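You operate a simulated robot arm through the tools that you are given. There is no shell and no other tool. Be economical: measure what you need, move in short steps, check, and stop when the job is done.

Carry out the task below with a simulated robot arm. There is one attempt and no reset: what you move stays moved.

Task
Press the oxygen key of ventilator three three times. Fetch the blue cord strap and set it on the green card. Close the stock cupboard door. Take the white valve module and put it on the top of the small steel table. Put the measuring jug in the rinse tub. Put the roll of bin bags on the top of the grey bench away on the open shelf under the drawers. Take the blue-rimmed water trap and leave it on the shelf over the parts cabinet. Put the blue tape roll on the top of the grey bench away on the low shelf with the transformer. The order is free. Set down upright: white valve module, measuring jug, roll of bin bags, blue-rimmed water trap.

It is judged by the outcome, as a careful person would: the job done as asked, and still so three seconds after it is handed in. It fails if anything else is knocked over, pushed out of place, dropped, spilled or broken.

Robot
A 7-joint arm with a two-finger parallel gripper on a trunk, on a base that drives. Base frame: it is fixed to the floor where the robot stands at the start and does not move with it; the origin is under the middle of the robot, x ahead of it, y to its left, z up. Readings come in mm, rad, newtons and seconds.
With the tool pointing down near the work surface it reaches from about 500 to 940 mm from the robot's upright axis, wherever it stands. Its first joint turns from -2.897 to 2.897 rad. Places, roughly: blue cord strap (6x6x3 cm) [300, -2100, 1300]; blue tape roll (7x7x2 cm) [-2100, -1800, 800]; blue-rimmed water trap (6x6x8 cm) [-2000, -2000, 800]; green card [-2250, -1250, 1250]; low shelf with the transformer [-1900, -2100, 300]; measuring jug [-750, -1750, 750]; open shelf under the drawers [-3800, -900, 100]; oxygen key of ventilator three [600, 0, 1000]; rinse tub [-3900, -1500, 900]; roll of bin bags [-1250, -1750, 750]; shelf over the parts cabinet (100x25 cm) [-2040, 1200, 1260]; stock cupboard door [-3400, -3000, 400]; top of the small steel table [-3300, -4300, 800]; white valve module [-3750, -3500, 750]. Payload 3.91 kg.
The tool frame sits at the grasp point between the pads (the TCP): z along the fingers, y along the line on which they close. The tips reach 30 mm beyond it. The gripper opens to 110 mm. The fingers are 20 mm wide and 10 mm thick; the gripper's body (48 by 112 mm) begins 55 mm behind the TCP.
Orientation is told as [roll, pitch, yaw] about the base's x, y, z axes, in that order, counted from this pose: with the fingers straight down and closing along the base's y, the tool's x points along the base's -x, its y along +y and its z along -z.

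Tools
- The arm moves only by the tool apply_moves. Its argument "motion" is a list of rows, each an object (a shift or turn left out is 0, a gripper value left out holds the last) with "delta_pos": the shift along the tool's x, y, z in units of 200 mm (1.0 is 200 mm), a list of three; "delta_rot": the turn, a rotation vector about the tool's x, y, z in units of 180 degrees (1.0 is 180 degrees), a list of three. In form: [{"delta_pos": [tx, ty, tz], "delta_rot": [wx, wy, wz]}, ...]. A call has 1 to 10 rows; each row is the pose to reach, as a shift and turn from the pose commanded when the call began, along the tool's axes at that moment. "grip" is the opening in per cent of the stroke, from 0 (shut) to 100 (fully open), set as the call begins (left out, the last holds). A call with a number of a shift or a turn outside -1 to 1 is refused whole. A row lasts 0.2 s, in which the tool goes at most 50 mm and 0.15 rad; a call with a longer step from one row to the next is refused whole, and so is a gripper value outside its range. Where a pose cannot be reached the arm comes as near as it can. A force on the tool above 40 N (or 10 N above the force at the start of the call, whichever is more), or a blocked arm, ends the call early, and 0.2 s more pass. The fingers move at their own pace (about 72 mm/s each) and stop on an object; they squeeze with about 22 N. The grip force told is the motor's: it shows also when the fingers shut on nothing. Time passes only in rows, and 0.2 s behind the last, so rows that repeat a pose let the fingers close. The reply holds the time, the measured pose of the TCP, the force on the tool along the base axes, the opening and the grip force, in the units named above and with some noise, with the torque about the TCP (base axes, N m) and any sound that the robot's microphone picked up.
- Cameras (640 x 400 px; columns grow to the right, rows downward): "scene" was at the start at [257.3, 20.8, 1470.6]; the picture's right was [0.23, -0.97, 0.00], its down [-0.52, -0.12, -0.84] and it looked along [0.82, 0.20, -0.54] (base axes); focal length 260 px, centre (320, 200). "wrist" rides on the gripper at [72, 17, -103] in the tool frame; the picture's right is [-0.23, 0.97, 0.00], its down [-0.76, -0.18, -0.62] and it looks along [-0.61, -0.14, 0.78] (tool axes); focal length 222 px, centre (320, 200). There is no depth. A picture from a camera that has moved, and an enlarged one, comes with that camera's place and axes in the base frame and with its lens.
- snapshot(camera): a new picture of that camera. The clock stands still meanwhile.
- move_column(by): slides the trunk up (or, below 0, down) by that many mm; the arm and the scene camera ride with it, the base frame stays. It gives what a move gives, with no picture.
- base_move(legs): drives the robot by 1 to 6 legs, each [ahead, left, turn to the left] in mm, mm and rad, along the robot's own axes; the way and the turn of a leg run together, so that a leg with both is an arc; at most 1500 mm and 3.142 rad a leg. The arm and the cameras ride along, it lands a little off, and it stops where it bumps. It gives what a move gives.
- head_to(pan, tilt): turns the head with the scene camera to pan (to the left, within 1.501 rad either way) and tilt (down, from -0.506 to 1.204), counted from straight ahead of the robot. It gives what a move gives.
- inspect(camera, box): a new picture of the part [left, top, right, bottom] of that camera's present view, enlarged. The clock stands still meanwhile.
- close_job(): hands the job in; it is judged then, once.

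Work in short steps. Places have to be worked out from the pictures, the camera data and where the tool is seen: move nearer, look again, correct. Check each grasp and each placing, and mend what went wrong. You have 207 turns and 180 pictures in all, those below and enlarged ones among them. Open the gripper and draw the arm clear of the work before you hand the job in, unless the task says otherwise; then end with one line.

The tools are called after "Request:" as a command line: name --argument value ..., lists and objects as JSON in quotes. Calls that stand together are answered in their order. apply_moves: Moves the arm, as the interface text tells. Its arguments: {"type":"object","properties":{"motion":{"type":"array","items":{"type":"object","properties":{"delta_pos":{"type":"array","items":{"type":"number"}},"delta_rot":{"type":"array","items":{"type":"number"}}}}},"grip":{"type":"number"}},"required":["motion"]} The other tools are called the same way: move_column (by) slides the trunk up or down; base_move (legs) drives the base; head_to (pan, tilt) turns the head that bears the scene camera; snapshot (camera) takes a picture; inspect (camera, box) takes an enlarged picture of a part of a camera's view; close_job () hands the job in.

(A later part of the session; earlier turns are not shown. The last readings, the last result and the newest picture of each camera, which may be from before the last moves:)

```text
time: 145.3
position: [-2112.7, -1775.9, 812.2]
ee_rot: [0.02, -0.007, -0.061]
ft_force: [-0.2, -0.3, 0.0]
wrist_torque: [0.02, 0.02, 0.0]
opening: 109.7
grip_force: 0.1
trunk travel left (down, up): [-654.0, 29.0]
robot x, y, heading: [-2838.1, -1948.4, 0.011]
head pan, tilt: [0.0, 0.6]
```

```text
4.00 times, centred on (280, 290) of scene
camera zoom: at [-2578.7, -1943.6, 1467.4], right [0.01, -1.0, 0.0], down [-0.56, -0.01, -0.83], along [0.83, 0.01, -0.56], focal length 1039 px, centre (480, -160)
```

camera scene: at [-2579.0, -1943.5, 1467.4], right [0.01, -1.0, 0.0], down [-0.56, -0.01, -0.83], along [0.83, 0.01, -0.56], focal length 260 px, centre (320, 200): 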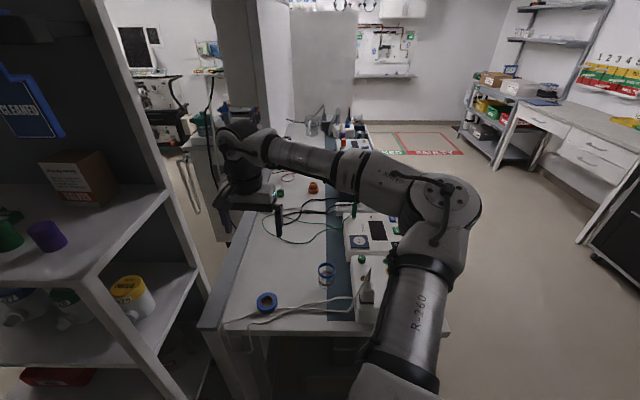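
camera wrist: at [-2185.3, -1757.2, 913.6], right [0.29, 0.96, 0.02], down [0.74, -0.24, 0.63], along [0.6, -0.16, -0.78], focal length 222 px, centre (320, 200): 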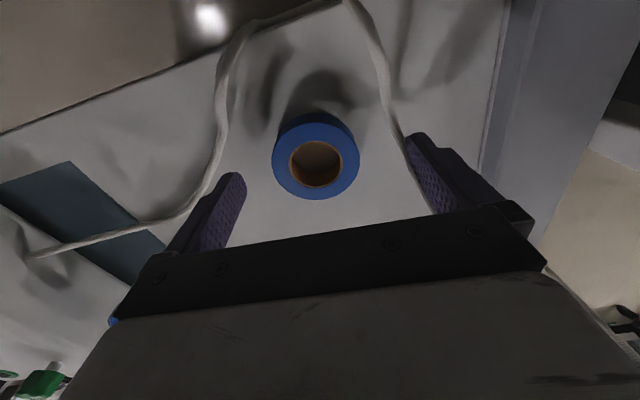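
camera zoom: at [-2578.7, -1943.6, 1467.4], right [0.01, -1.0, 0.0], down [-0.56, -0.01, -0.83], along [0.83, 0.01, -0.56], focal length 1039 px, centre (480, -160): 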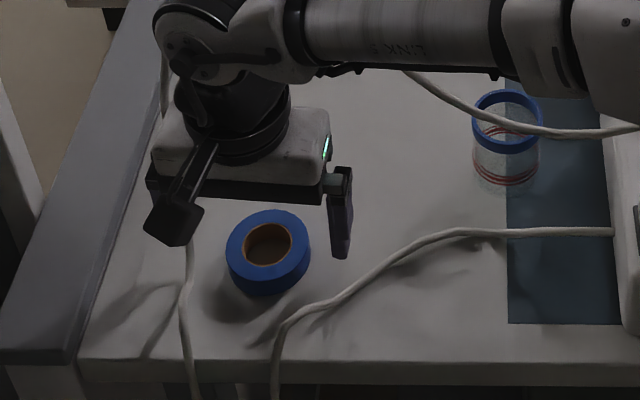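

Tips are about level with the tape's top. I lower in 4 mm steps until near the bench.

Request:
apply_moves --motion '[{"delta_pos": [-0.01, -0.015, 0.03]}, {"delta_pos": [-0.01, -0.015, 0.06]}, {"delta_pos": [-0.01, -0.015, 0.08]}]'

Request:
inspect --camera "scene" --box '[200, 240, 360, 340]'

```text
time: 146.1
position: [-2111.2, -1781.7, 793.2]
ee_rot: [0.021, -0.007, -0.06]
ft_force: [0.4, 0.2, -0.3]
wrist_torque: [-0.01, 0.01, 0.0]
opening: 109.8
grip_force: 0.0
trunk travel left (down, up): [-654.0, 29.0]
robot x, y, heading: [-2838.9, -1946.5, 0.006]
head pan, tilt: [0.0, 0.6]
```

```text
4.00 times, centred on (280, 290) of scene
camera zoom: at [-2578.7, -1943.5, 1467.4], right [0.01, -1.0, 0.0], down [-0.56, -0.01, -0.83], along [0.82, 0.01, -0.56], focal length 1039 px, centre (480, -160)
```

zoom: 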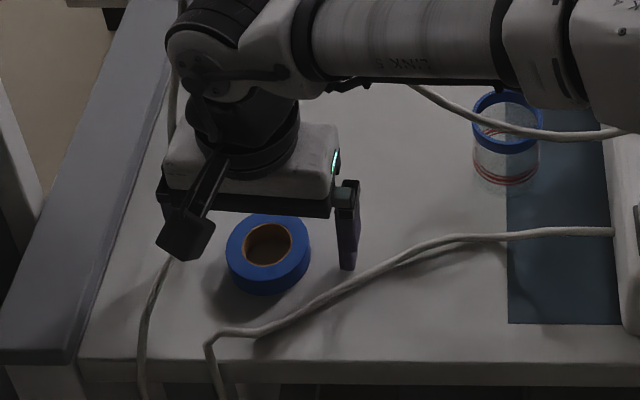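

The tips look level with the tape's body, near the bench. I close the fingers.

Request:
apply_moves --grip 45 --motion '[{"delta_pos": [0, 0, 0]}, {"delta_pos": [0, 0, 0]}, {"delta_pos": [0, 0, 0]}]'

Request:
inspect --camera "scene" --box '[200, 240, 360, 340]'

Request:
snapshot --camera "wrist"

```text
time: 146.9
position: [-2111.5, -1780.4, 794.8]
ee_rot: [0.021, -0.006, -0.06]
ft_force: [-0.4, 0.6, 0.9]
wrist_torque: [0.0, 0.0, 0.0]
opening: 60.9
grip_force: 22.5
trunk travel left (down, up): [-654.0, 29.0]
robot x, y, heading: [-2836.8, -1948.7, 0.014]
head pan, tilt: [0.0, 0.6]
```

```text
4.00 times, centred on (280, 290) of scene
camera zoom: at [-2578.7, -1943.5, 1467.4], right [0.01, -1.0, 0.0], down [-0.56, -0.01, -0.83], along [0.83, 0.01, -0.56], focal length 1039 px, centre (480, -160)
```

zoom: 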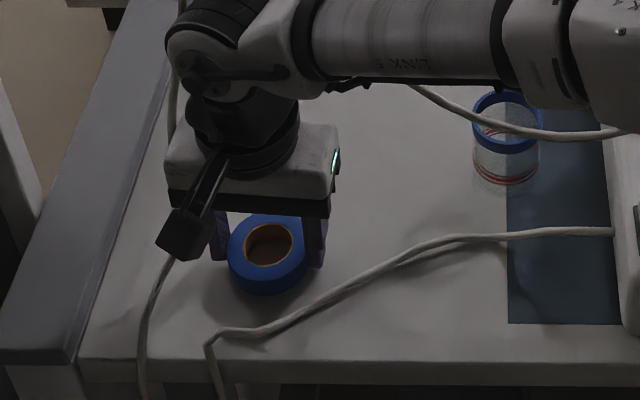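

```text
106 pictures are left
camera wrist: at [-2183.8, -1761.4, 897.0], right [0.29, 0.96, 0.02], down [0.74, -0.24, 0.63], along [0.6, -0.16, -0.78], focal length 222 px, centre (320, 200)
```

wrist: 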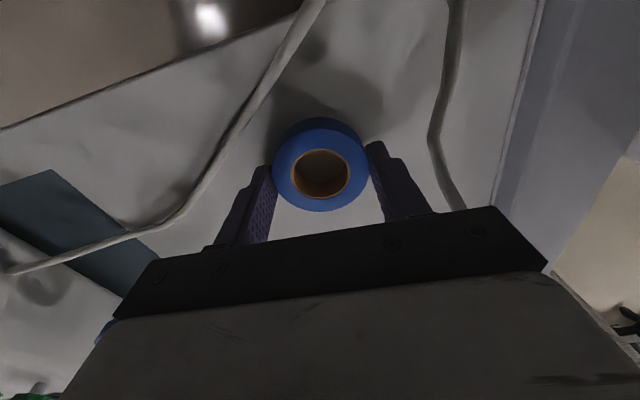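

Gripped. I lift straight up and check the hold.

Request:
apply_moves --motion '[{"delta_pos": [0, 0, -0.1]}, {"delta_pos": [0, 0, -0.3]}, {"delta_pos": [0, 0, -0.5]}, {"delta_pos": [0, 0, -0.75]}, {"delta_pos": [0, 0, -1.0]}]'

Request:
snapshot --camera "wrist"

Request:
snapshot --camera "scene"

```text
time: 148.1
position: [-2113.3, -1782.2, 995.5]
ee_rot: [0.019, -0.009, -0.062]
ft_force: [0.4, -0.5, -0.3]
wrist_torque: [-0.02, -0.04, -0.01]
opening: 60.9
grip_force: 21.9
trunk travel left (down, up): [-654.0, 29.0]
robot x, y, heading: [-2839.1, -1946.7, 0.012]
head pan, tilt: [0.0, 0.6]
```

```text
105 pictures are left
camera wrist: at [-2185.4, -1763.8, 1098.9], right [0.29, 0.96, 0.02], down [0.74, -0.24, 0.63], along [0.6, -0.16, -0.78], focal length 222 px, centre (320, 200)
```

wrist: 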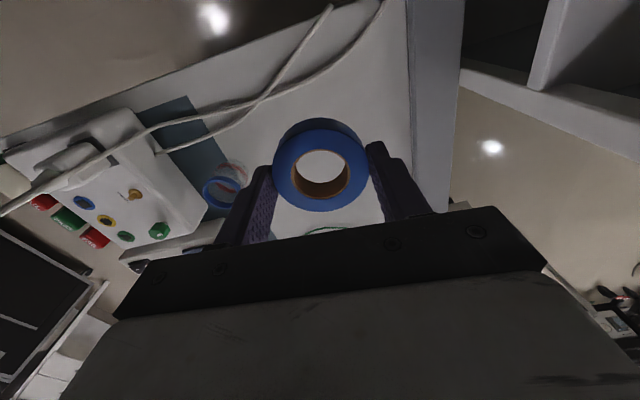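

```text
104 pictures are left
camera scene: at [-2579.1, -1943.5, 1467.4], right [0.01, -1.0, 0.0], down [-0.56, -0.01, -0.83], along [0.83, 0.01, -0.56], focal length 260 px, centre (320, 200)
```

scene: 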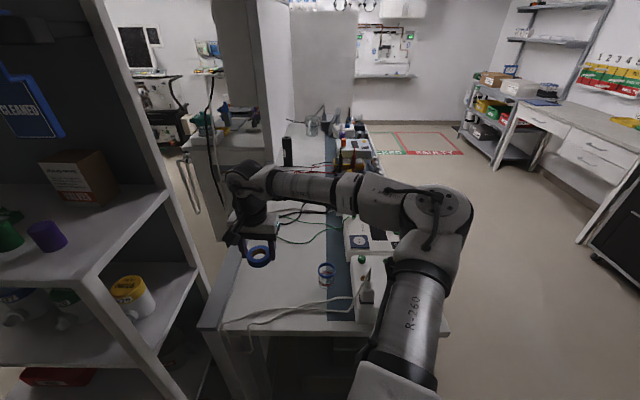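

Tape secured, cord and trap undisturbed. I retract over the bench end and drive round to the bench's south side to view the low shelf.

Request:
apply_moves --motion '[{"delta_pos": [0.2, 0, -0.1]}, {"delta_pos": [0.44, 0, -0.1]}, {"delta_pos": [0.68, 0, -0.1]}, {"delta_pos": [0.92, 0, -0.1]}, {"delta_pos": [1.0, -0.2, -0.1]}, {"delta_pos": [1.0, -0.4, -0.1]}, {"delta_pos": [1.0, -0.6, -0.1]}, {"delta_pos": [1.0, -0.8, -0.1]}]'

Request:
base_move --legs '[[-100, 0, 0], [0, -1000, 0], [900, 0, 0], [0, 0, 1.56]]'

Request:
head_to --pan 0.2 --tilt 0.8

Request:
snapshot --camera "scene"

```text
time: 149.9
position: [-2324.2, -1932.8, 1008.9]
ee_rot: [0.02, -0.01, -0.06]
ft_force: [-0.6, -0.5, -0.1]
wrist_torque: [-0.02, 0.0, 0.01]
opening: 60.8
grip_force: 21.9
trunk travel left (down, up): [-654.0, 29.0]
robot x, y, heading: [-2836.2, -1942.0, 0.011]
head pan, tilt: [0.0, 0.6]
```

```text
time: 157.2
position: [-2400.4, -2804.2, 1009.7]
ee_rot: [0.019, -0.008, -0.048]
ft_force: [0.6, -1.0, 0.0]
wrist_torque: [0.04, -0.01, 0.0]
opening: 60.8
grip_force: 22.3
trunk travel left (down, up): [-654.0, 29.0]
robot x, y, heading: [-2913.7, -2821.6, 0.024]
head pan, tilt: [0.0, 0.6]
stopped in leg 2: the robot was blocked; the commanded pose is now the measured one
```

```text
time: 157.9
position: [-2399.9, -2804.2, 1009.3]
ee_rot: [0.018, -0.008, -0.048]
ft_force: [0.3, -0.1, -0.1]
wrist_torque: [0.01, -0.01, 0.02]
opening: 60.9
grip_force: 22.2
trunk travel left (down, up): [-654.0, 29.0]
robot x, y, heading: [-2913.1, -2821.8, 0.028]
head pan, tilt: [0.201, 0.799]
```

```text
103 pictures are left
camera scene: at [-2665.0, -2803.1, 1450.5], right [0.22, -0.98, 0.0], down [-0.7, -0.16, -0.7], along [0.68, 0.15, -0.72], focal length 260 px, centre (320, 200)
```

scene: 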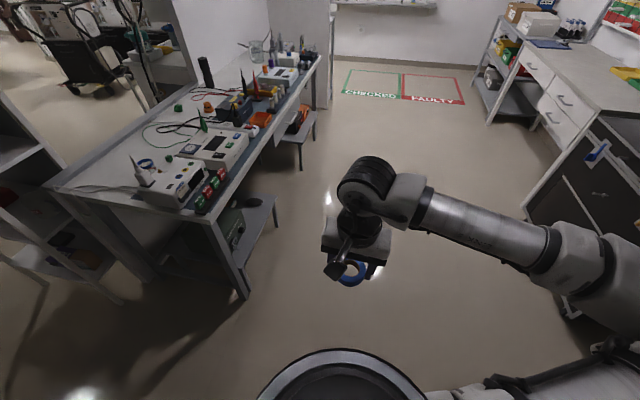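

The base touched the open door again; I go straight ahead from here, then turn to the bench.

Request:
base_move --legs '[[950, 0, 0], [0, 0, 1.54]]'

Request:
head_to --pan 0.35 --tilt 0.75

Request:
snapshot --camera "scene"

Request:
snapshot --camera "wrist"

```text
time: 166.8
position: [-1987.6, -2282.3, 1009.6]
ee_rot: [0.019, -0.008, 1.518]
ft_force: [0.5, 0.1, -0.9]
wrist_torque: [0.0, 0.02, -0.02]
opening: 60.7
grip_force: 21.6
trunk travel left (down, up): [-654.0, 29.0]
robot x, y, heading: [-1969.0, -2797.1, 1.589]
head pan, tilt: [0.201, 0.799]
```

```text
time: 167.5
position: [-1986.7, -2282.2, 1008.5]
ee_rot: [0.02, -0.007, 1.517]
ft_force: [-0.4, -0.3, 0.2]
wrist_torque: [-0.02, 0.0, 0.03]
opening: 61.2
grip_force: 21.4
trunk travel left (down, up): [-654.0, 29.0]
robot x, y, heading: [-1966.8, -2797.1, 1.584]
head pan, tilt: [0.351, 0.75]
```

```text
102 pictures are left
camera scene: at [-2001.4, -2548.6, 1454.5], right [0.93, 0.36, 0.0], down [0.24, -0.64, -0.73], along [-0.26, 0.68, -0.68], focal length 260 px, centre (320, 200)
```

scene: 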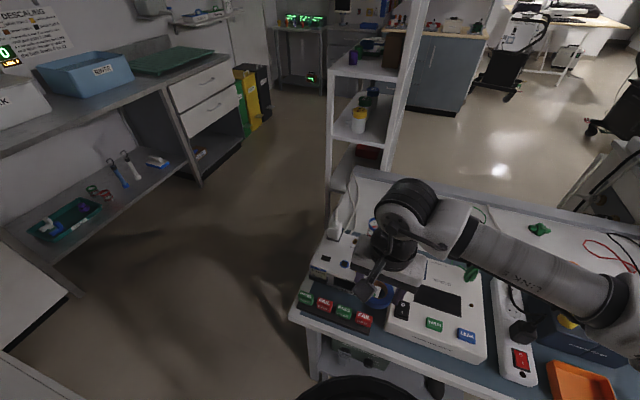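

```text
101 pictures are left
camera wrist: at [-2006.2, -2354.6, 1111.8], right [-0.96, 0.28, 0.02], down [0.23, 0.75, 0.63], along [0.16, 0.61, -0.78], focal length 222 px, centre (320, 200)
```

wrist: 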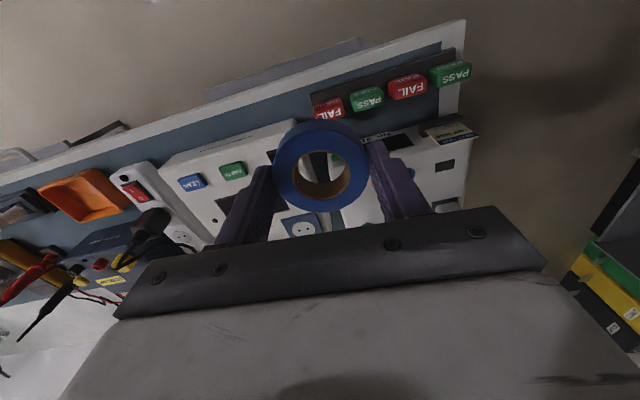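

I back off, lower the trunk, and look under the bench.

Request:
base_move --legs '[[-400, 0, 0]]'

Request:
move_column --by -500

Request:
head_to --pan 0.0 --tilt 0.55

Request:
snapshot --camera "scene"

Request:
snapshot --camera "wrist"

```text
time: 169.9
position: [-1977.8, -2682.4, 1009.3]
ee_rot: [0.02, -0.01, 1.511]
ft_force: [-0.7, 0.1, 0.0]
wrist_torque: [0.02, 0.01, -0.01]
opening: 61.0
grip_force: 22.2
trunk travel left (down, up): [-654.0, 29.0]
robot x, y, heading: [-1964.6, -3194.1, 1.582]
head pan, tilt: [0.351, 0.75]
```

```text
refused: -500 is not a number from -400 to 400
```

```text
time: 170.8
position: [-1979.3, -2681.6, 1009.2]
ee_rot: [0.019, -0.007, 1.512]
ft_force: [0.7, -0.5, -0.2]
wrist_torque: [-0.02, 0.0, -0.03]
opening: 60.7
grip_force: 22.7
trunk travel left (down, up): [-654.0, 29.0]
robot x, y, heading: [-1963.2, -3193.5, 1.583]
head pan, tilt: [0.0, 0.55]
```

```text
100 pictures are left
camera scene: at [-1966.7, -2935.6, 1471.9], right [1.0, 0.01, 0.0], down [0.01, -0.52, -0.85], along [-0.01, 0.85, -0.52], focal length 260 px, centre (320, 200)
```

scene: 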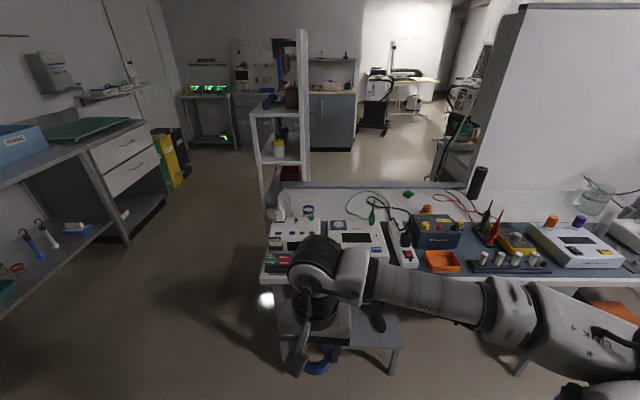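

```text
99 pictures are left
camera wrist: at [-1998.7, -2753.7, 1111.8], right [-0.96, 0.29, 0.02], down [0.24, 0.74, 0.63], along [0.16, 0.6, -0.78], focal length 222 px, centre (320, 200)
```

wrist: 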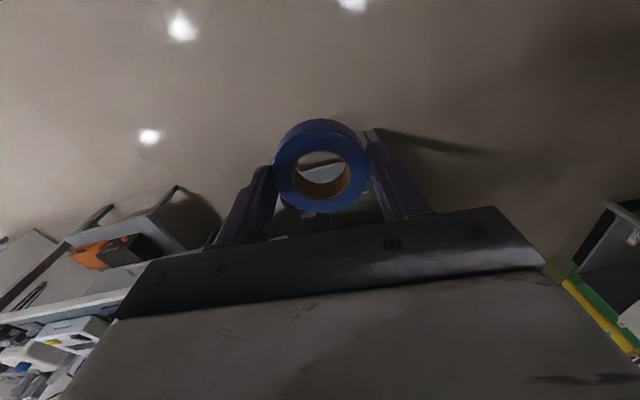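

I lower the trunk 400 mm and look from lower, the hand raised relative to the shelf.

Request:
move_column --by -400

Request:
head_to --pan 0.25 --tilt 0.4

Request:
snapshot --camera "scene"

Request:
snapshot --camera "wrist"

```text
time: 174.6
position: [-1980.8, -2681.4, 609.6]
ee_rot: [0.019, -0.006, 1.512]
ft_force: [-0.2, 0.1, 0.9]
wrist_torque: [-0.02, -0.01, -0.02]
opening: 60.4
grip_force: 21.9
trunk travel left (down, up): [-254.0, 429.0]
robot x, y, heading: [-1965.3, -3198.0, 1.586]
head pan, tilt: [0.0, 0.55]
```

```text
time: 175.4
position: [-1977.8, -2681.2, 610.2]
ee_rot: [0.019, -0.005, 1.51]
ft_force: [-0.9, 0.0, -0.4]
wrist_torque: [0.01, 0.01, 0.0]
opening: 60.9
grip_force: 22.5
trunk travel left (down, up): [-254.0, 429.0]
robot x, y, heading: [-1961.1, -3192.6, 1.578]
head pan, tilt: [0.25, 0.4]
```

```text
98 pictures are left
camera scene: at [-1989.4, -2935.8, 1085.6], right [0.97, 0.26, 0.0], down [0.1, -0.38, -0.92], along [-0.24, 0.89, -0.39], focal length 260 px, centre (320, 200)
```

scene: 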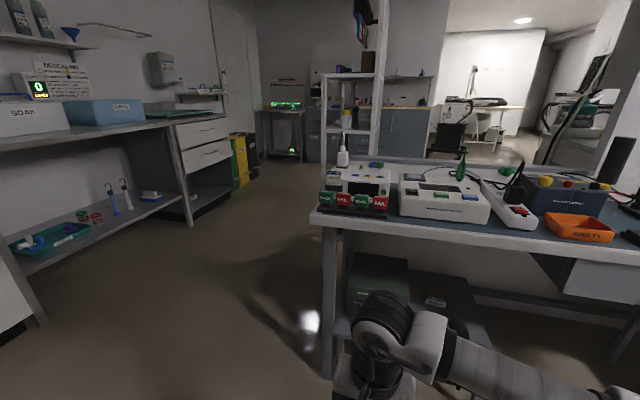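

```text
97 pictures are left
camera wrist: at [-1998.7, -2753.7, 711.8], right [-0.96, 0.29, 0.02], down [0.24, 0.74, 0.63], along [0.16, 0.6, -0.78], focal length 222 px, centre (320, 200)
```

wrist: 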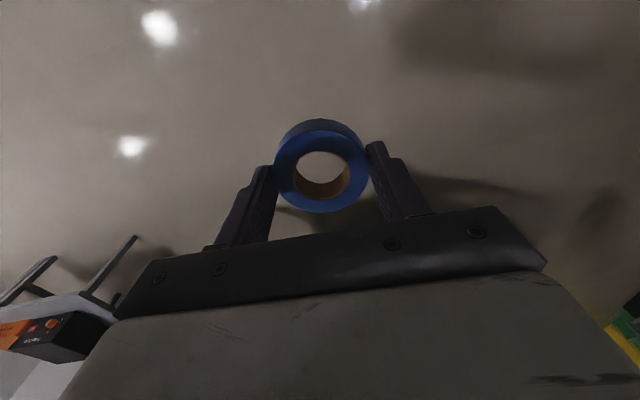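

The hand covers the shelf. I swing the hand 200 mm to −x and look again.

Request:
apply_moves --motion '[{"delta_pos": [0, 0.2, 0]}, {"delta_pos": [0, 0.4, 0]}, {"delta_pos": [0, 0.6, 0]}, {"delta_pos": [0.1, 0.8, 0]}, {"delta_pos": [0.1, 1.0, 0]}]'

Request:
head_to --pan 0.0 --tilt 0.6

Request:
snapshot --camera "scene"

```text
time: 176.6
position: [-2180.5, -2692.1, 611.2]
ee_rot: [0.02, -0.006, 1.509]
ft_force: [0.5, 0.4, 0.4]
wrist_torque: [0.0, 0.06, 0.02]
opening: 61.0
grip_force: 22.2
trunk travel left (down, up): [-254.0, 429.0]
robot x, y, heading: [-1960.5, -3194.2, 1.584]
head pan, tilt: [0.25, 0.4]
```

```text
time: 177.3
position: [-2180.6, -2691.4, 611.7]
ee_rot: [0.018, -0.005, 1.511]
ft_force: [0.7, 0.2, 0.1]
wrist_torque: [0.0, -0.02, 0.06]
opening: 60.8
grip_force: 22.2
trunk travel left (down, up): [-254.0, 429.0]
robot x, y, heading: [-1964.1, -3196.9, 1.583]
head pan, tilt: [0.0, 0.6]
```

```text
96 pictures are left
camera scene: at [-1966.7, -2936.9, 1067.4], right [1.0, 0.01, 0.0], down [0.01, -0.56, -0.83], along [-0.01, 0.83, -0.56], focal length 260 px, centre (320, 200)
```

scene: 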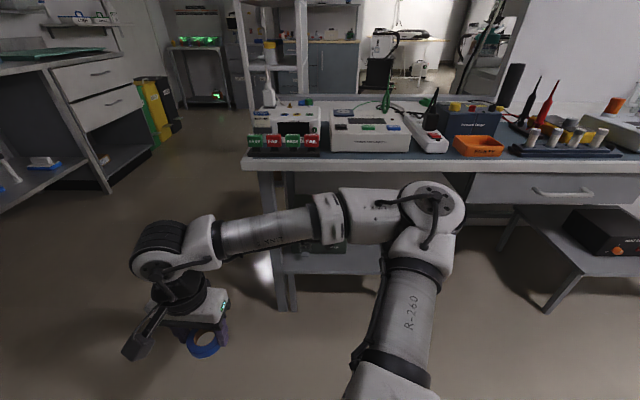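

I enlarge the shelf region visible beneath the forearm.

Request:
inspect --camera "scene" --box '[230, 160, 420, 300]'

```text
2.86 times, centred on (325, 230) of scene
camera zoom: at [-1966.7, -2936.9, 1067.4], right [1.0, 0.01, 0.0], down [0.01, -0.56, -0.83], along [-0.01, 0.83, -0.56], focal length 742 px, centre (306, 114)
```

zoom: 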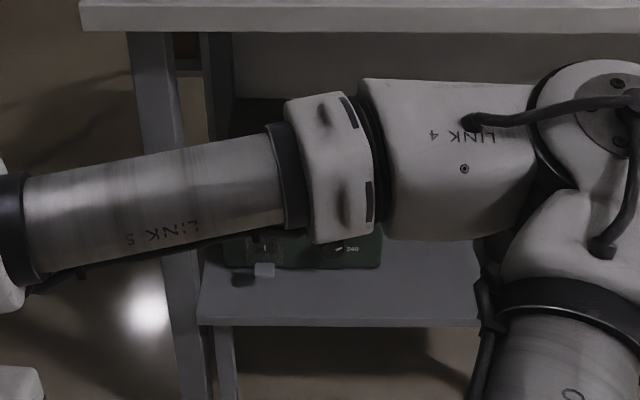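

Shelf top ≈306 mm, front edge y≈-2290; transformer occupies x −2087…−1863, so the free spot is near [-1800,-2225]. I drive nearer and lower the trunk, then tilt the tool 25° so the hand stays clear of the bench top.

Request:
base_move --legs '[[230, -150, 0]]'

Request:
move_column --by -220

Request:
apply_moves --motion '[{"delta_pos": [0, -0.2, 0], "delta_rot": [0, -0.045, 0]}, {"delta_pos": [0, -0.4, 0], "delta_rot": [0, -0.09, 0]}, {"delta_pos": [0, -0.6, 0], "delta_rot": [0, -0.139, 0]}, {"delta_pos": [0, -0.8, 0], "delta_rot": [0, -0.139, 0]}, {"delta_pos": [0, -0.98, 0], "delta_rot": [0, -0.139, 0]}]'

Request:
snapshot --camera "wrist"

Request:
snapshot --camera "scene"

```text
time: 179.3
position: [-2034.1, -2459.4, 612.1]
ee_rot: [0.022, -0.008, 1.508]
ft_force: [-0.1, 0.7, -0.2]
wrist_torque: [-0.05, 0.03, 0.01]
opening: 60.7
grip_force: 21.6
trunk travel left (down, up): [-254.0, 429.0]
robot x, y, heading: [-1821.1, -2965.0, 1.576]
head pan, tilt: [0.0, 0.6]
```

```text
time: 181.8
position: [-2034.9, -2460.9, 430.8]
ee_rot: [0.016, -0.021, 1.514]
ft_force: [-0.1, 0.0, 0.1]
wrist_torque: [0.01, -0.02, 0.0]
opening: 60.9
grip_force: 22.1
trunk travel left (down, up): [-66.0, 616.0]
robot x, y, heading: [-1818.0, -2964.9, 1.576]
head pan, tilt: [0.0, 0.6]
stopped: the arm was blocked; the commanded pose is now the measured one
```

```text
refused: row 3 steps farther than a row can; nothing moved
```

```text
94 pictures are left
camera wrist: at [-2055.3, -2535.7, 532.0], right [-0.96, 0.28, 0.02], down [0.23, 0.74, 0.64], along [0.16, 0.61, -0.77], focal length 222 px, centre (320, 200)
```

wrist: 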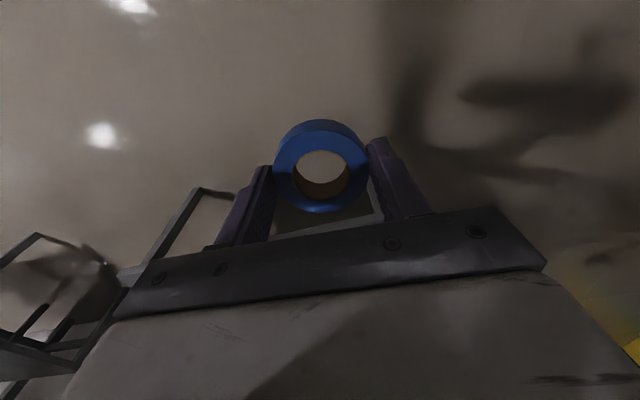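

```text
93 pictures are left
camera scene: at [-1821.5, -2711.6, 883.6], right [1.0, 0.01, 0.0], down [0.01, -0.56, -0.83], along [-0.01, 0.83, -0.56], focal length 260 px, centre (320, 200)
```

scene: 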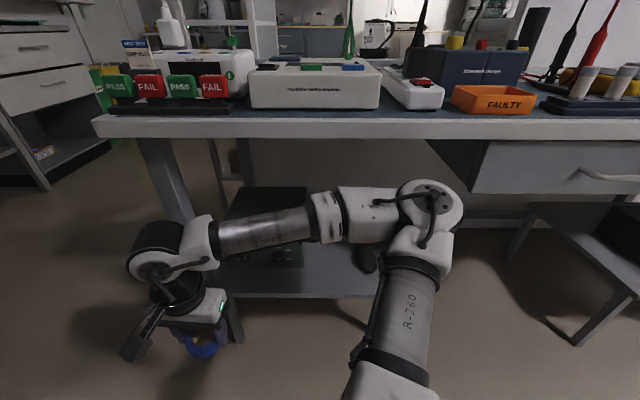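

Some trunk travel remains; height 431 is workable. I move the hand toward x≈-1805 while tilting.

Request:
apply_moves --motion '[{"delta_pos": [0, -0.2, -0.05], "delta_rot": [0, -0.045, 0]}, {"delta_pos": [0, -0.4, -0.1], "delta_rot": [0, -0.09, 0]}, {"delta_pos": [0, -0.6, -0.1], "delta_rot": [0, -0.135, 0]}, {"delta_pos": [0, -0.8, -0.1], "delta_rot": [0, -0.14, 0]}, {"delta_pos": [0, -1.0, -0.1], "delta_rot": [0, -0.14, 0]}]'

Request:
snapshot --camera "wrist"

Request:
snapshot --camera "scene"

```text
time: 183.0
position: [-1846.2, -2388.2, 483.7]
ee_rot: [0.02, -0.458, 1.513]
ft_force: [-0.9, 0.5, -0.4]
wrist_torque: [0.02, -0.01, -0.01]
opening: 60.7
grip_force: 22.0
out of reach, approached as far as the arm can: row 2, 3, 4, 5
trunk travel left (down, up): [-66.0, 616.0]
robot x, y, heading: [-1818.2, -2967.8, 1.577]
head pan, tilt: [0.0, 0.6]
```

```text
92 pictures are left
camera wrist: at [-1868.2, -2498.2, 545.1], right [-0.96, 0.25, 0.12], down [0.21, 0.4, 0.89], along [0.18, 0.88, -0.44], focal length 222 px, centre (320, 200)
```

wrist: 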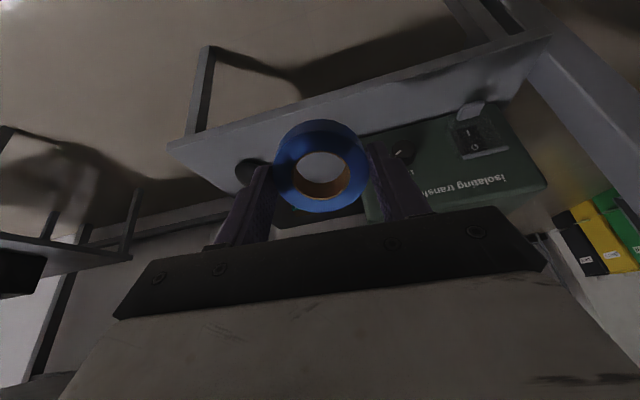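

```text
91 pictures are left
camera scene: at [-1819.0, -2709.6, 883.7], right [1.0, 0.01, 0.0], down [0.0, -0.56, -0.83], along [-0.01, 0.83, -0.56], focal length 260 px, centre (320, 200)
```

scene: 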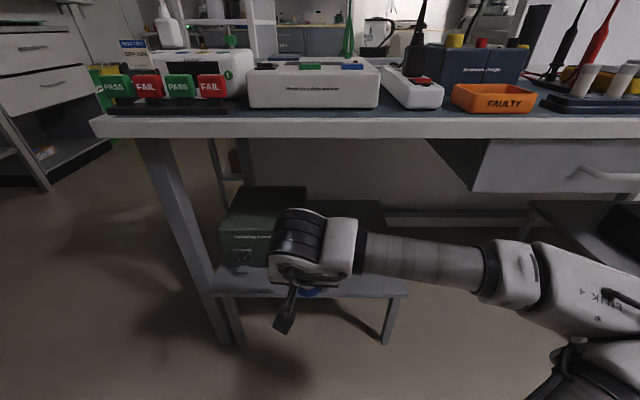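

The shelf is in view; free spot between transformer (x<-1886) and the round item (x>-1735). I come in low from the front at z≈375.

Request:
apply_moves --motion '[{"delta_pos": [-0.03, -0.07, 0.2]}, {"delta_pos": [-0.06, -0.14, 0.4]}, {"delta_pos": [-0.084, -0.17, 0.51]}, {"delta_pos": [-0.2, -0.16, 0.62]}, {"delta_pos": [-0.33, -0.15, 0.73]}, {"delta_pos": [-0.445, -0.146, 0.827]}]'

Request:
snapshot --camera "wrist"

Request:
snapshot --camera "scene"

```text
time: 184.4
position: [-1809.3, -2237.2, 374.7]
ee_rot: [0.015, -0.461, 1.509]
ft_force: [0.1, -0.1, -0.3]
wrist_torque: [0.0, 0.02, 0.02]
opening: 61.0
grip_force: 21.8
trunk travel left (down, up): [-66.0, 616.0]
robot x, y, heading: [-1823.0, -2965.9, 1.58]
head pan, tilt: [0.0, 0.6]
```

```text
90 pictures are left
camera wrist: at [-1831.6, -2347.3, 434.8], right [-0.96, 0.26, 0.11], down [0.21, 0.39, 0.89], along [0.18, 0.88, -0.43], focal length 222 px, centre (320, 200)
```

wrist: 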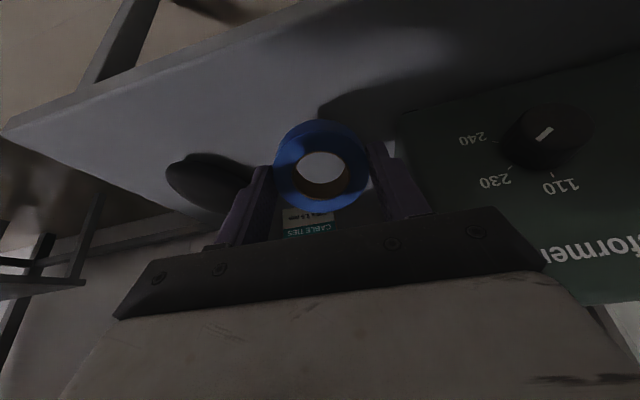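

```text
89 pictures are left
camera scene: at [-1822.5, -2710.8, 883.6], right [1.0, 0.01, 0.0], down [0.01, -0.56, -0.83], along [0.0, 0.83, -0.56], focal length 260 px, centre (320, 200)
```

scene: 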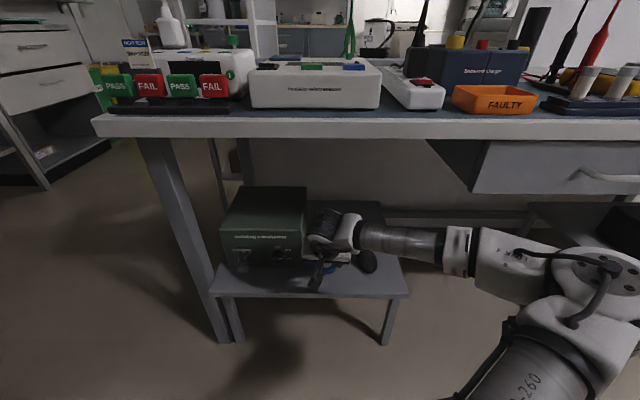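

Clear of transformer (its corner x≈-1875) and the round item. I lower gently until contact.

Request:
apply_moves --motion '[{"delta_pos": [0.022, 0, 0.045]}, {"delta_pos": [0.033, 0, 0.067]}, {"delta_pos": [0.044, 0, 0.09]}, {"delta_pos": [0.055, 0, 0.112]}, {"delta_pos": [0.066, 0, 0.135]}, {"delta_pos": [0.077, 0, 0.157]}]'

Request:
inspect --camera "scene" --box '[240, 180, 440, 310]'

Request:
snapshot --camera "wrist"

```text
time: 185.8
position: [-1810.6, -2237.0, 343.3]
ee_rot: [0.015, -0.465, 1.511]
ft_force: [0.0, -1.9, 14.7]
wrist_torque: [-0.26, 0.01, -0.03]
opening: 60.6
grip_force: 22.4
trunk travel left (down, up): [-66.0, 616.0]
robot x, y, heading: [-1819.0, -2965.2, 1.577]
head pan, tilt: [0.0, 0.6]
```

```text
3.08 times, centred on (340, 245) of scene
camera zoom: at [-1822.4, -2711.0, 883.6], right [1.0, 0.01, 0.0], down [0.01, -0.56, -0.83], along [0.0, 0.83, -0.56], focal length 799 px, centre (258, 62)
```

zoom: 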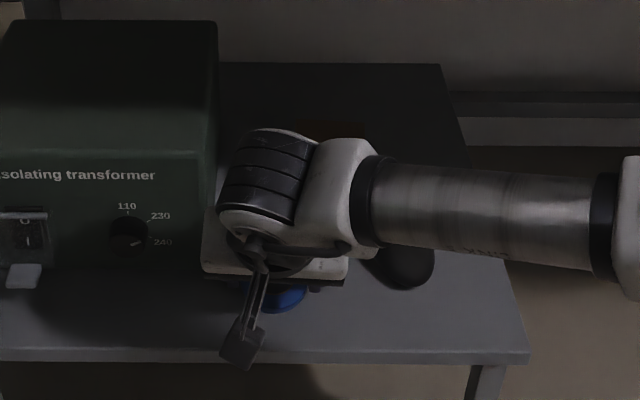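

```text
87 pictures are left
camera wrist: at [-1833.1, -2347.0, 402.6], right [-0.96, 0.25, 0.12], down [0.21, 0.39, 0.9], along [0.18, 0.88, -0.43], focal length 222 px, centre (320, 200)
```

wrist: 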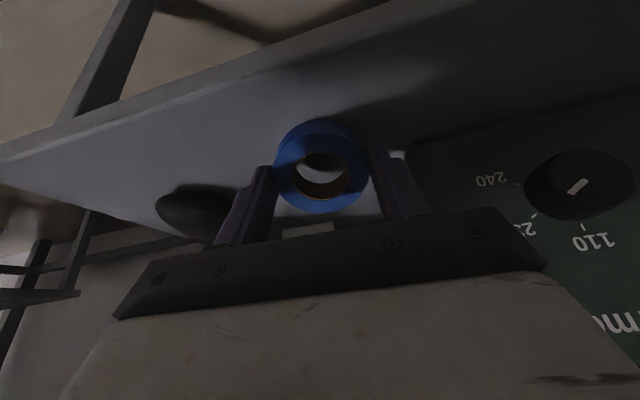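

Touching (15 N). I open just enough to release and let it settle, then back out.

Request:
apply_moves --grip 74 --motion '[{"delta_pos": [0, 0, 0]}, {"delta_pos": [0, 0, 0]}, {"delta_pos": [0, 0, 0]}]'

Request:
apply_moves --motion '[{"delta_pos": [0, 0, -0.1]}, {"delta_pos": [0, 0, -0.3]}, {"delta_pos": [0.1, 0, -0.5]}, {"delta_pos": [0.3, 0, -0.55]}, {"delta_pos": [0.5, 0, -0.6]}]'

Request:
snapshot --camera "wrist"

Request:
inspect --camera "scene" --box '[200, 170, 440, 320]'

```text
time: 186.6
position: [-1809.8, -2236.1, 342.0]
ee_rot: [0.017, -0.46, 1.509]
ft_force: [-0.5, 0.0, 0.2]
wrist_torque: [-0.01, 0.0, 0.0]
opening: 81.2
grip_force: 0.0
trunk travel left (down, up): [-66.0, 616.0]
robot x, y, heading: [-1818.1, -2966.3, 1.576]
head pan, tilt: [0.0, 0.6]
```

```text
time: 187.8
position: [-1817.1, -2365.1, 405.4]
ee_rot: [0.022, -0.457, 1.51]
ft_force: [0.4, 0.3, -0.2]
wrist_torque: [0.0, -0.01, -0.01]
opening: 81.6
grip_force: 0.0
out of reach, approached as far as the arm can: row 5
trunk travel left (down, up): [-66.0, 616.0]
robot x, y, heading: [-1815.1, -2965.7, 1.578]
head pan, tilt: [0.0, 0.6]
```

```text
86 pictures are left
camera wrist: at [-1839.2, -2474.5, 465.4], right [-0.96, 0.25, 0.12], down [0.22, 0.4, 0.89], along [0.18, 0.88, -0.44], focal length 222 px, centre (320, 200)
```

wrist: 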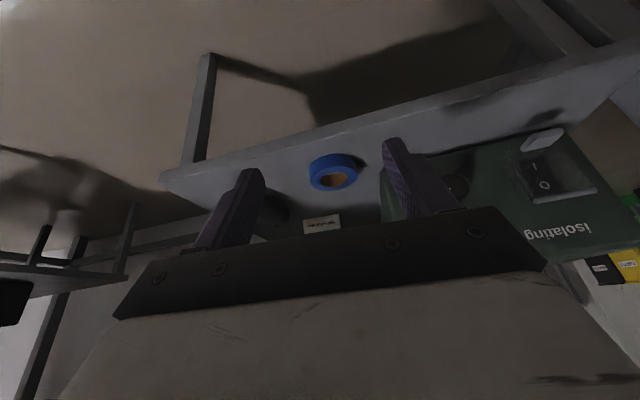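

```text
2.67 times, centred on (320, 245) of scene
camera zoom: at [-1818.8, -2709.6, 883.6], right [1.0, 0.01, 0.0], down [0.0, -0.56, -0.83], along [-0.01, 0.83, -0.56], focal length 692 px, centre (320, 80)
```

zoom: 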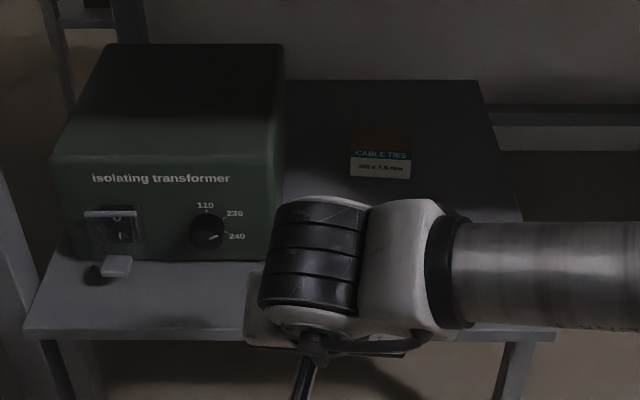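

The tape lies flat on the low shelf next to the transformer. Next the trap: sightings agree on [-2018,-1958], z≈800. I back away, raise the trunk and line up south of it.

Request:
base_move --legs '[[-150, 0, 0]]'

Request:
move_column --by 400

Request:
move_column --by 200

Request:
apply_moves --grip 100 --motion '[{"delta_pos": [0, 0, -0.1], "delta_rot": [0, 0.045, 0]}, {"delta_pos": [0, 0, -0.2], "delta_rot": [0, 0.09, 0]}, {"delta_pos": [0, 0, -0.3], "delta_rot": [0, 0.135, 0]}, {"delta_pos": [0, 0, -0.4], "delta_rot": [0, 0.145, 0]}]'

Request:
base_move --legs '[[0, 210, 0], [400, 0, 0]]'

Request:
snapshot --camera "wrist"

Request:
snapshot --camera "scene"

```text
time: 189.2
position: [-1815.9, -2513.0, 404.3]
ee_rot: [0.021, -0.456, 1.506]
ft_force: [-0.6, -0.3, -0.9]
wrist_torque: [0.01, 0.02, 0.0]
opening: 81.4
grip_force: 0.0
trunk travel left (down, up): [-66.0, 616.0]
robot x, y, heading: [-1820.6, -3115.3, 1.58]
head pan, tilt: [0.0, 0.6]
```

```text
time: 193.0
position: [-1814.6, -2512.4, 798.5]
ee_rot: [0.021, -0.452, 1.508]
ft_force: [0.0, 0.3, 0.1]
wrist_torque: [0.01, -0.01, 0.01]
opening: 81.3
grip_force: 0.1
trunk travel left (down, up): [-466.0, 216.0]
robot x, y, heading: [-1816.3, -3113.8, 1.579]
head pan, tilt: [0.0, 0.6]
```

```text
time: 195.2
position: [-1815.4, -2512.3, 999.9]
ee_rot: [0.019, -0.451, 1.508]
ft_force: [-0.4, -0.3, 0.0]
wrist_torque: [0.03, 0.0, -0.01]
opening: 81.2
grip_force: 0.2
trunk travel left (down, up): [-666.0, 16.0]
robot x, y, heading: [-1816.9, -3111.9, 1.577]
head pan, tilt: [0.0, 0.6]
```

```text
time: 196.2
position: [-1817.7, -2548.5, 1072.4]
ee_rot: [0.019, 0.005, 1.515]
ft_force: [0.4, 0.2, 0.1]
wrist_torque: [0.0, -0.03, -0.02]
opening: 110.0
grip_force: 0.0
trunk travel left (down, up): [-666.0, 16.0]
robot x, y, heading: [-1817.5, -3114.5, 1.577]
head pan, tilt: [0.0, 0.6]
```

```text
time: 200.5
position: [-2030.0, -2148.2, 1072.0]
ee_rot: [0.016, 0.002, 1.512]
ft_force: [0.0, -0.4, -0.8]
wrist_torque: [0.03, 0.02, -0.04]
opening: 109.9
grip_force: 0.1
trunk travel left (down, up): [-666.0, 16.0]
robot x, y, heading: [-2032.0, -2716.0, 1.575]
head pan, tilt: [0.0, 0.6]
```

```text
84 pictures are left
camera wrist: at [-2050.0, -2218.4, 1174.4], right [-0.96, 0.28, 0.02], down [0.23, 0.75, 0.62], along [0.16, 0.6, -0.79], focal length 222 px, centre (320, 200)
```

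wrist: 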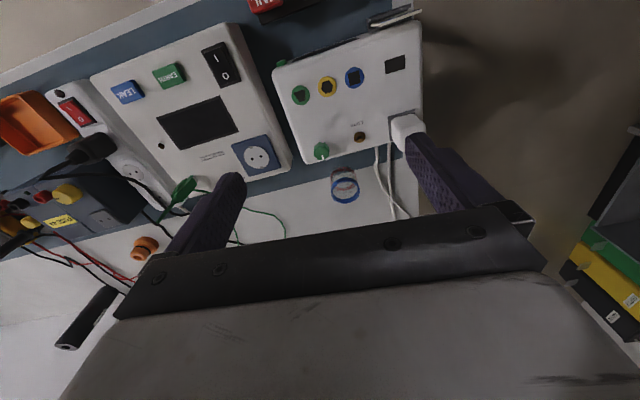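

```text
83 pictures are left
camera scene: at [-2032.7, -2454.9, 1479.7], right [1.0, 0.0, 0.0], down [0.0, -0.57, -0.82], along [0.0, 0.82, -0.57], focal length 260 px, centre (320, 200)
```

scene: 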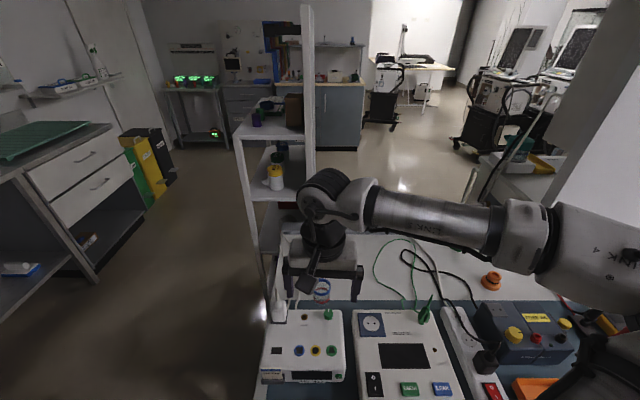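

Both cameras put the trap at [-2028,-1962]. I move over it and part way down.

Request:
apply_moves --grip 90 --motion '[{"delta_pos": [-0.24, 0.01, 0]}, {"delta_pos": [-0.48, 0.02, 0]}, {"delta_pos": [-0.72, 0.03, 0]}, {"delta_pos": [-0.93, 0.044, 0]}, {"delta_pos": [-0.93, 0.044, 0.24]}, {"delta_pos": [-0.93, 0.044, 0.48]}, {"delta_pos": [-0.93, 0.044, 0.72]}, {"delta_pos": [-0.93, 0.044, 0.9]}]'

Request:
snapshot --camera "wrist"

Request:
inspect --camera "scene" --box '[240, 220, 420, 340]'

```text
time: 202.3
position: [-2032.8, -1960.5, 892.5]
ee_rot: [0.018, 0.0, 1.512]
ft_force: [-0.7, 0.5, -0.2]
wrist_torque: [-0.02, 0.03, 0.04]
opening: 99.0
grip_force: 0.1
trunk travel left (down, up): [-666.0, 16.0]
robot x, y, heading: [-2032.4, -2712.9, 1.57]
head pan, tilt: [0.0, 0.6]
```

```text
82 pictures are left
camera wrist: at [-2052.7, -2031.3, 995.3], right [-0.96, 0.28, 0.02], down [0.23, 0.75, 0.62], along [0.16, 0.6, -0.79], focal length 222 px, centre (320, 200)
```

wrist: 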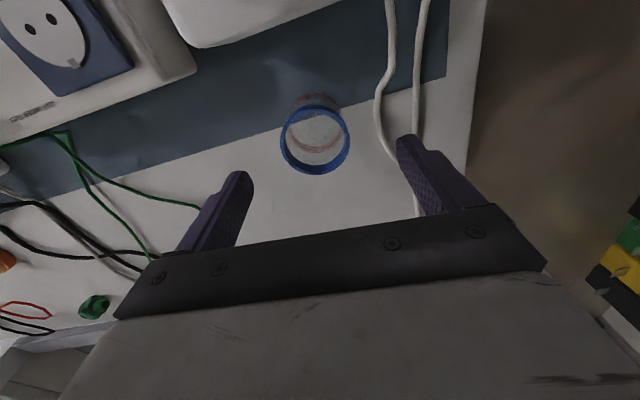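

```text
3.33 times, centred on (330, 280) of scene
camera zoom: at [-2032.7, -2455.2, 1479.8], right [1.0, 0.0, 0.0], down [0.0, -0.57, -0.82], along [0.0, 0.82, -0.57], focal length 866 px, centre (287, -67)
```

zoom: 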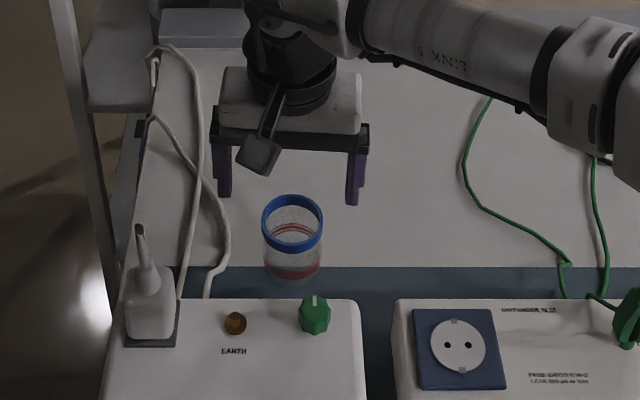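

Fine-centring (−11 mm in y) and descending around the trap.

Request:
apply_moves --motion '[{"delta_pos": [0.05, 0, 0.1]}, {"delta_pos": [0.05, 0, 0.2]}, {"delta_pos": [0.05, 0, 0.3]}, {"delta_pos": [0.05, 0, 0.41]}]'

Request:
apply_moves --grip 35 --motion '[{"delta_pos": [0, 0, 0]}, {"delta_pos": [0, 0, 0]}, {"delta_pos": [0, 0, 0]}]'

Request:
snapshot --camera "wrist"

```text
time: 203.3
position: [-2033.3, -1971.4, 809.4]
ee_rot: [0.016, 0.002, 1.511]
ft_force: [-0.2, -0.4, -1.1]
wrist_torque: [0.02, 0.02, 0.03]
opening: 99.0
grip_force: 0.0
trunk travel left (down, up): [-666.0, 16.0]
robot x, y, heading: [-2030.5, -2716.6, 1.577]
head pan, tilt: [0.0, 0.6]
```

```text
time: 204.1
position: [-2032.8, -1971.9, 810.7]
ee_rot: [0.016, 0.001, 1.51]
ft_force: [0.1, -0.5, 1.1]
wrist_torque: [0.0, -0.01, 0.02]
opening: 46.4
grip_force: 21.6
trunk travel left (down, up): [-666.0, 16.0]
robot x, y, heading: [-2035.4, -2713.1, 1.574]
head pan, tilt: [0.0, 0.6]
```

```text
80 pictures are left
camera wrist: at [-2053.1, -2042.8, 913.4], right [-0.96, 0.28, 0.02], down [0.23, 0.75, 0.62], along [0.16, 0.6, -0.79], focal length 222 px, centre (320, 200)
```

wrist: 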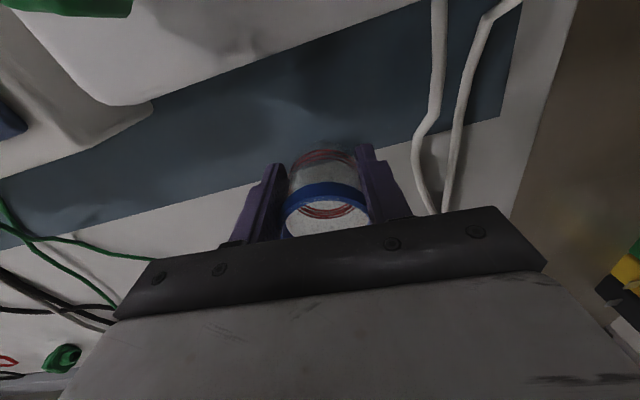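

Gripped firmly. I lift straight up and check.

Request:
apply_moves --motion '[{"delta_pos": [0, 0, -0.1]}, {"delta_pos": [0, 0, -0.3]}, {"delta_pos": [0, 0, -0.54]}, {"delta_pos": [0, 0, -0.78]}, {"delta_pos": [0, 0, -1.0]}, {"delta_pos": [0.2, 0, -1.0]}, {"delta_pos": [0.44, 0, -1.0]}, {"delta_pos": [0.68, 0, -1.0]}, {"delta_pos": [0.92, 0, -1.0]}]'

Request:
snapshot --camera "wrist"

```text
time: 206.1
position: [-2040.2, -2154.3, 1010.8]
ee_rot: [0.018, 0.001, 1.512]
ft_force: [0.4, 0.2, 0.3]
wrist_torque: [0.03, -0.01, 0.03]
opening: 46.5
grip_force: 21.6
trunk travel left (down, up): [-666.0, 16.0]
robot x, y, heading: [-2032.7, -2715.3, 1.58]
head pan, tilt: [0.0, 0.6]
```

```text
79 pictures are left
camera wrist: at [-2061.2, -2225.9, 1113.3], right [-0.96, 0.28, 0.02], down [0.23, 0.75, 0.62], along [0.16, 0.6, -0.79], focal length 222 px, centre (320, 200)
```

wrist: 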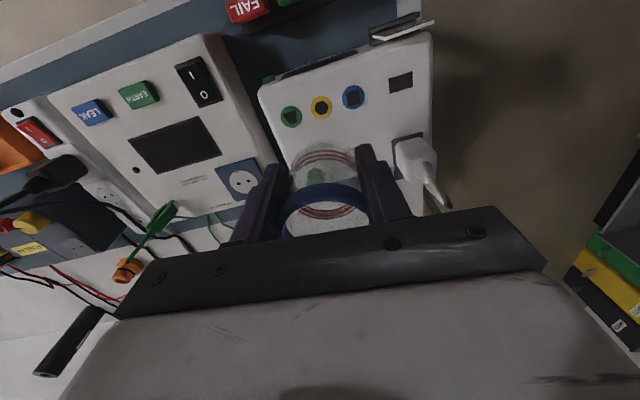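

Trap held. I route round west of the rack to the north side, where the parts cabinet stands.

Request:
base_move --legs '[[-150, 0, 0], [0, 0, 1.56], [700, -220, 0], [0, 0, -1.56], [0, 200, 0], [1400, 0, 0]]'

Request:
head_to --pan -0.5 --tilt 0.3

Request:
snapshot --camera "scene"

```text
time: 227.1
position: [-2934.4, -698.4, 1009.6]
ee_rot: [0.016, 0.004, 1.515]
ft_force: [0.0, 0.7, 0.1]
wrist_torque: [-0.02, 0.01, -0.03]
opening: 38.6
grip_force: 0.2
trunk travel left (down, up): [-666.0, 16.0]
robot x, y, heading: [-2925.1, -1261.9, 1.583]
head pan, tilt: [0.0, 0.6]
```

```text
time: 228.0
position: [-2933.5, -698.6, 1008.7]
ee_rot: [0.017, 0.002, 1.513]
ft_force: [-0.2, 0.2, -0.6]
wrist_torque: [0.04, 0.02, 0.0]
opening: 38.6
grip_force: 0.1
trunk travel left (down, up): [-666.0, 16.0]
robot x, y, heading: [-2923.4, -1255.8, 1.579]
head pan, tilt: [-0.499, 0.3]
```

```text
78 pictures are left
camera scene: at [-2880.1, -1005.7, 1507.3], right [0.88, -0.47, 0.0], down [-0.14, -0.26, -0.96], along [0.45, 0.84, -0.3], focal length 260 px, centre (320, 200)
```

scene: 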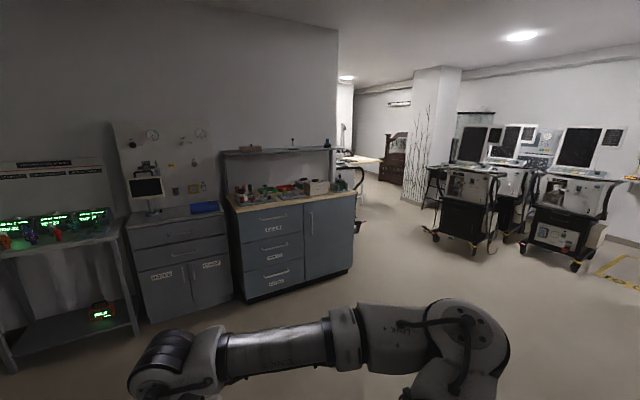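

The grip reading fell to nothing — the trap seems to have been lost. I check the wrist view at once.

Request:
snapshot --camera "wrist"

Request:
head_to --pan -1.5 --tilt 0.8

Request:
snapshot --camera "scene"

```text
77 pictures are left
camera wrist: at [-2954.0, -769.1, 1113.0], right [-0.96, 0.28, 0.02], down [0.23, 0.75, 0.62], along [0.16, 0.6, -0.79], focal length 222 px, centre (320, 200)
```

wrist: 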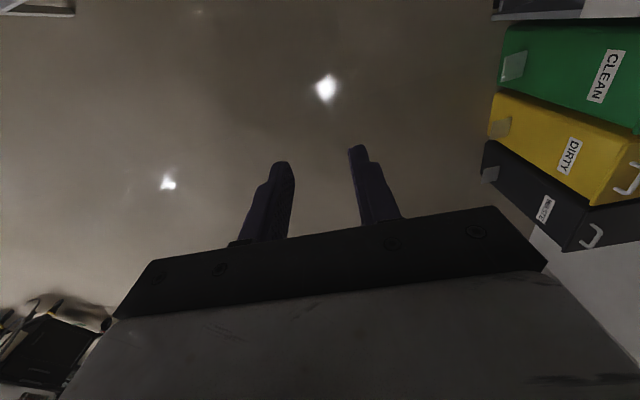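

```text
time: 229.3
position: [-2934.0, -698.3, 1010.2]
ee_rot: [0.016, 0.002, 1.515]
ft_force: [0.1, -1.2, -0.2]
wrist_torque: [-0.01, 0.0, -0.03]
opening: 38.6
grip_force: 0.1
trunk travel left (down, up): [-666.0, 16.0]
robot x, y, heading: [-2922.7, -1256.3, 1.58]
head pan, tilt: [-1.499, 0.799]
```

```text
76 pictures are left
camera scene: at [-2843.8, -1081.7, 1463.0], right [0.08, -1.0, 0.0], down [-0.71, -0.06, -0.7], along [0.7, 0.05, -0.72], focal length 260 px, centre (320, 200)
```

scene: 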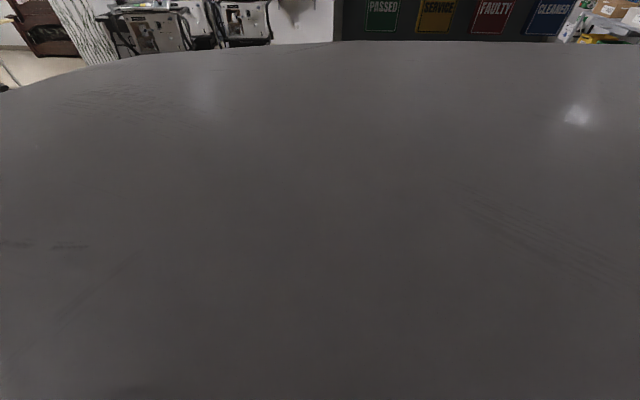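

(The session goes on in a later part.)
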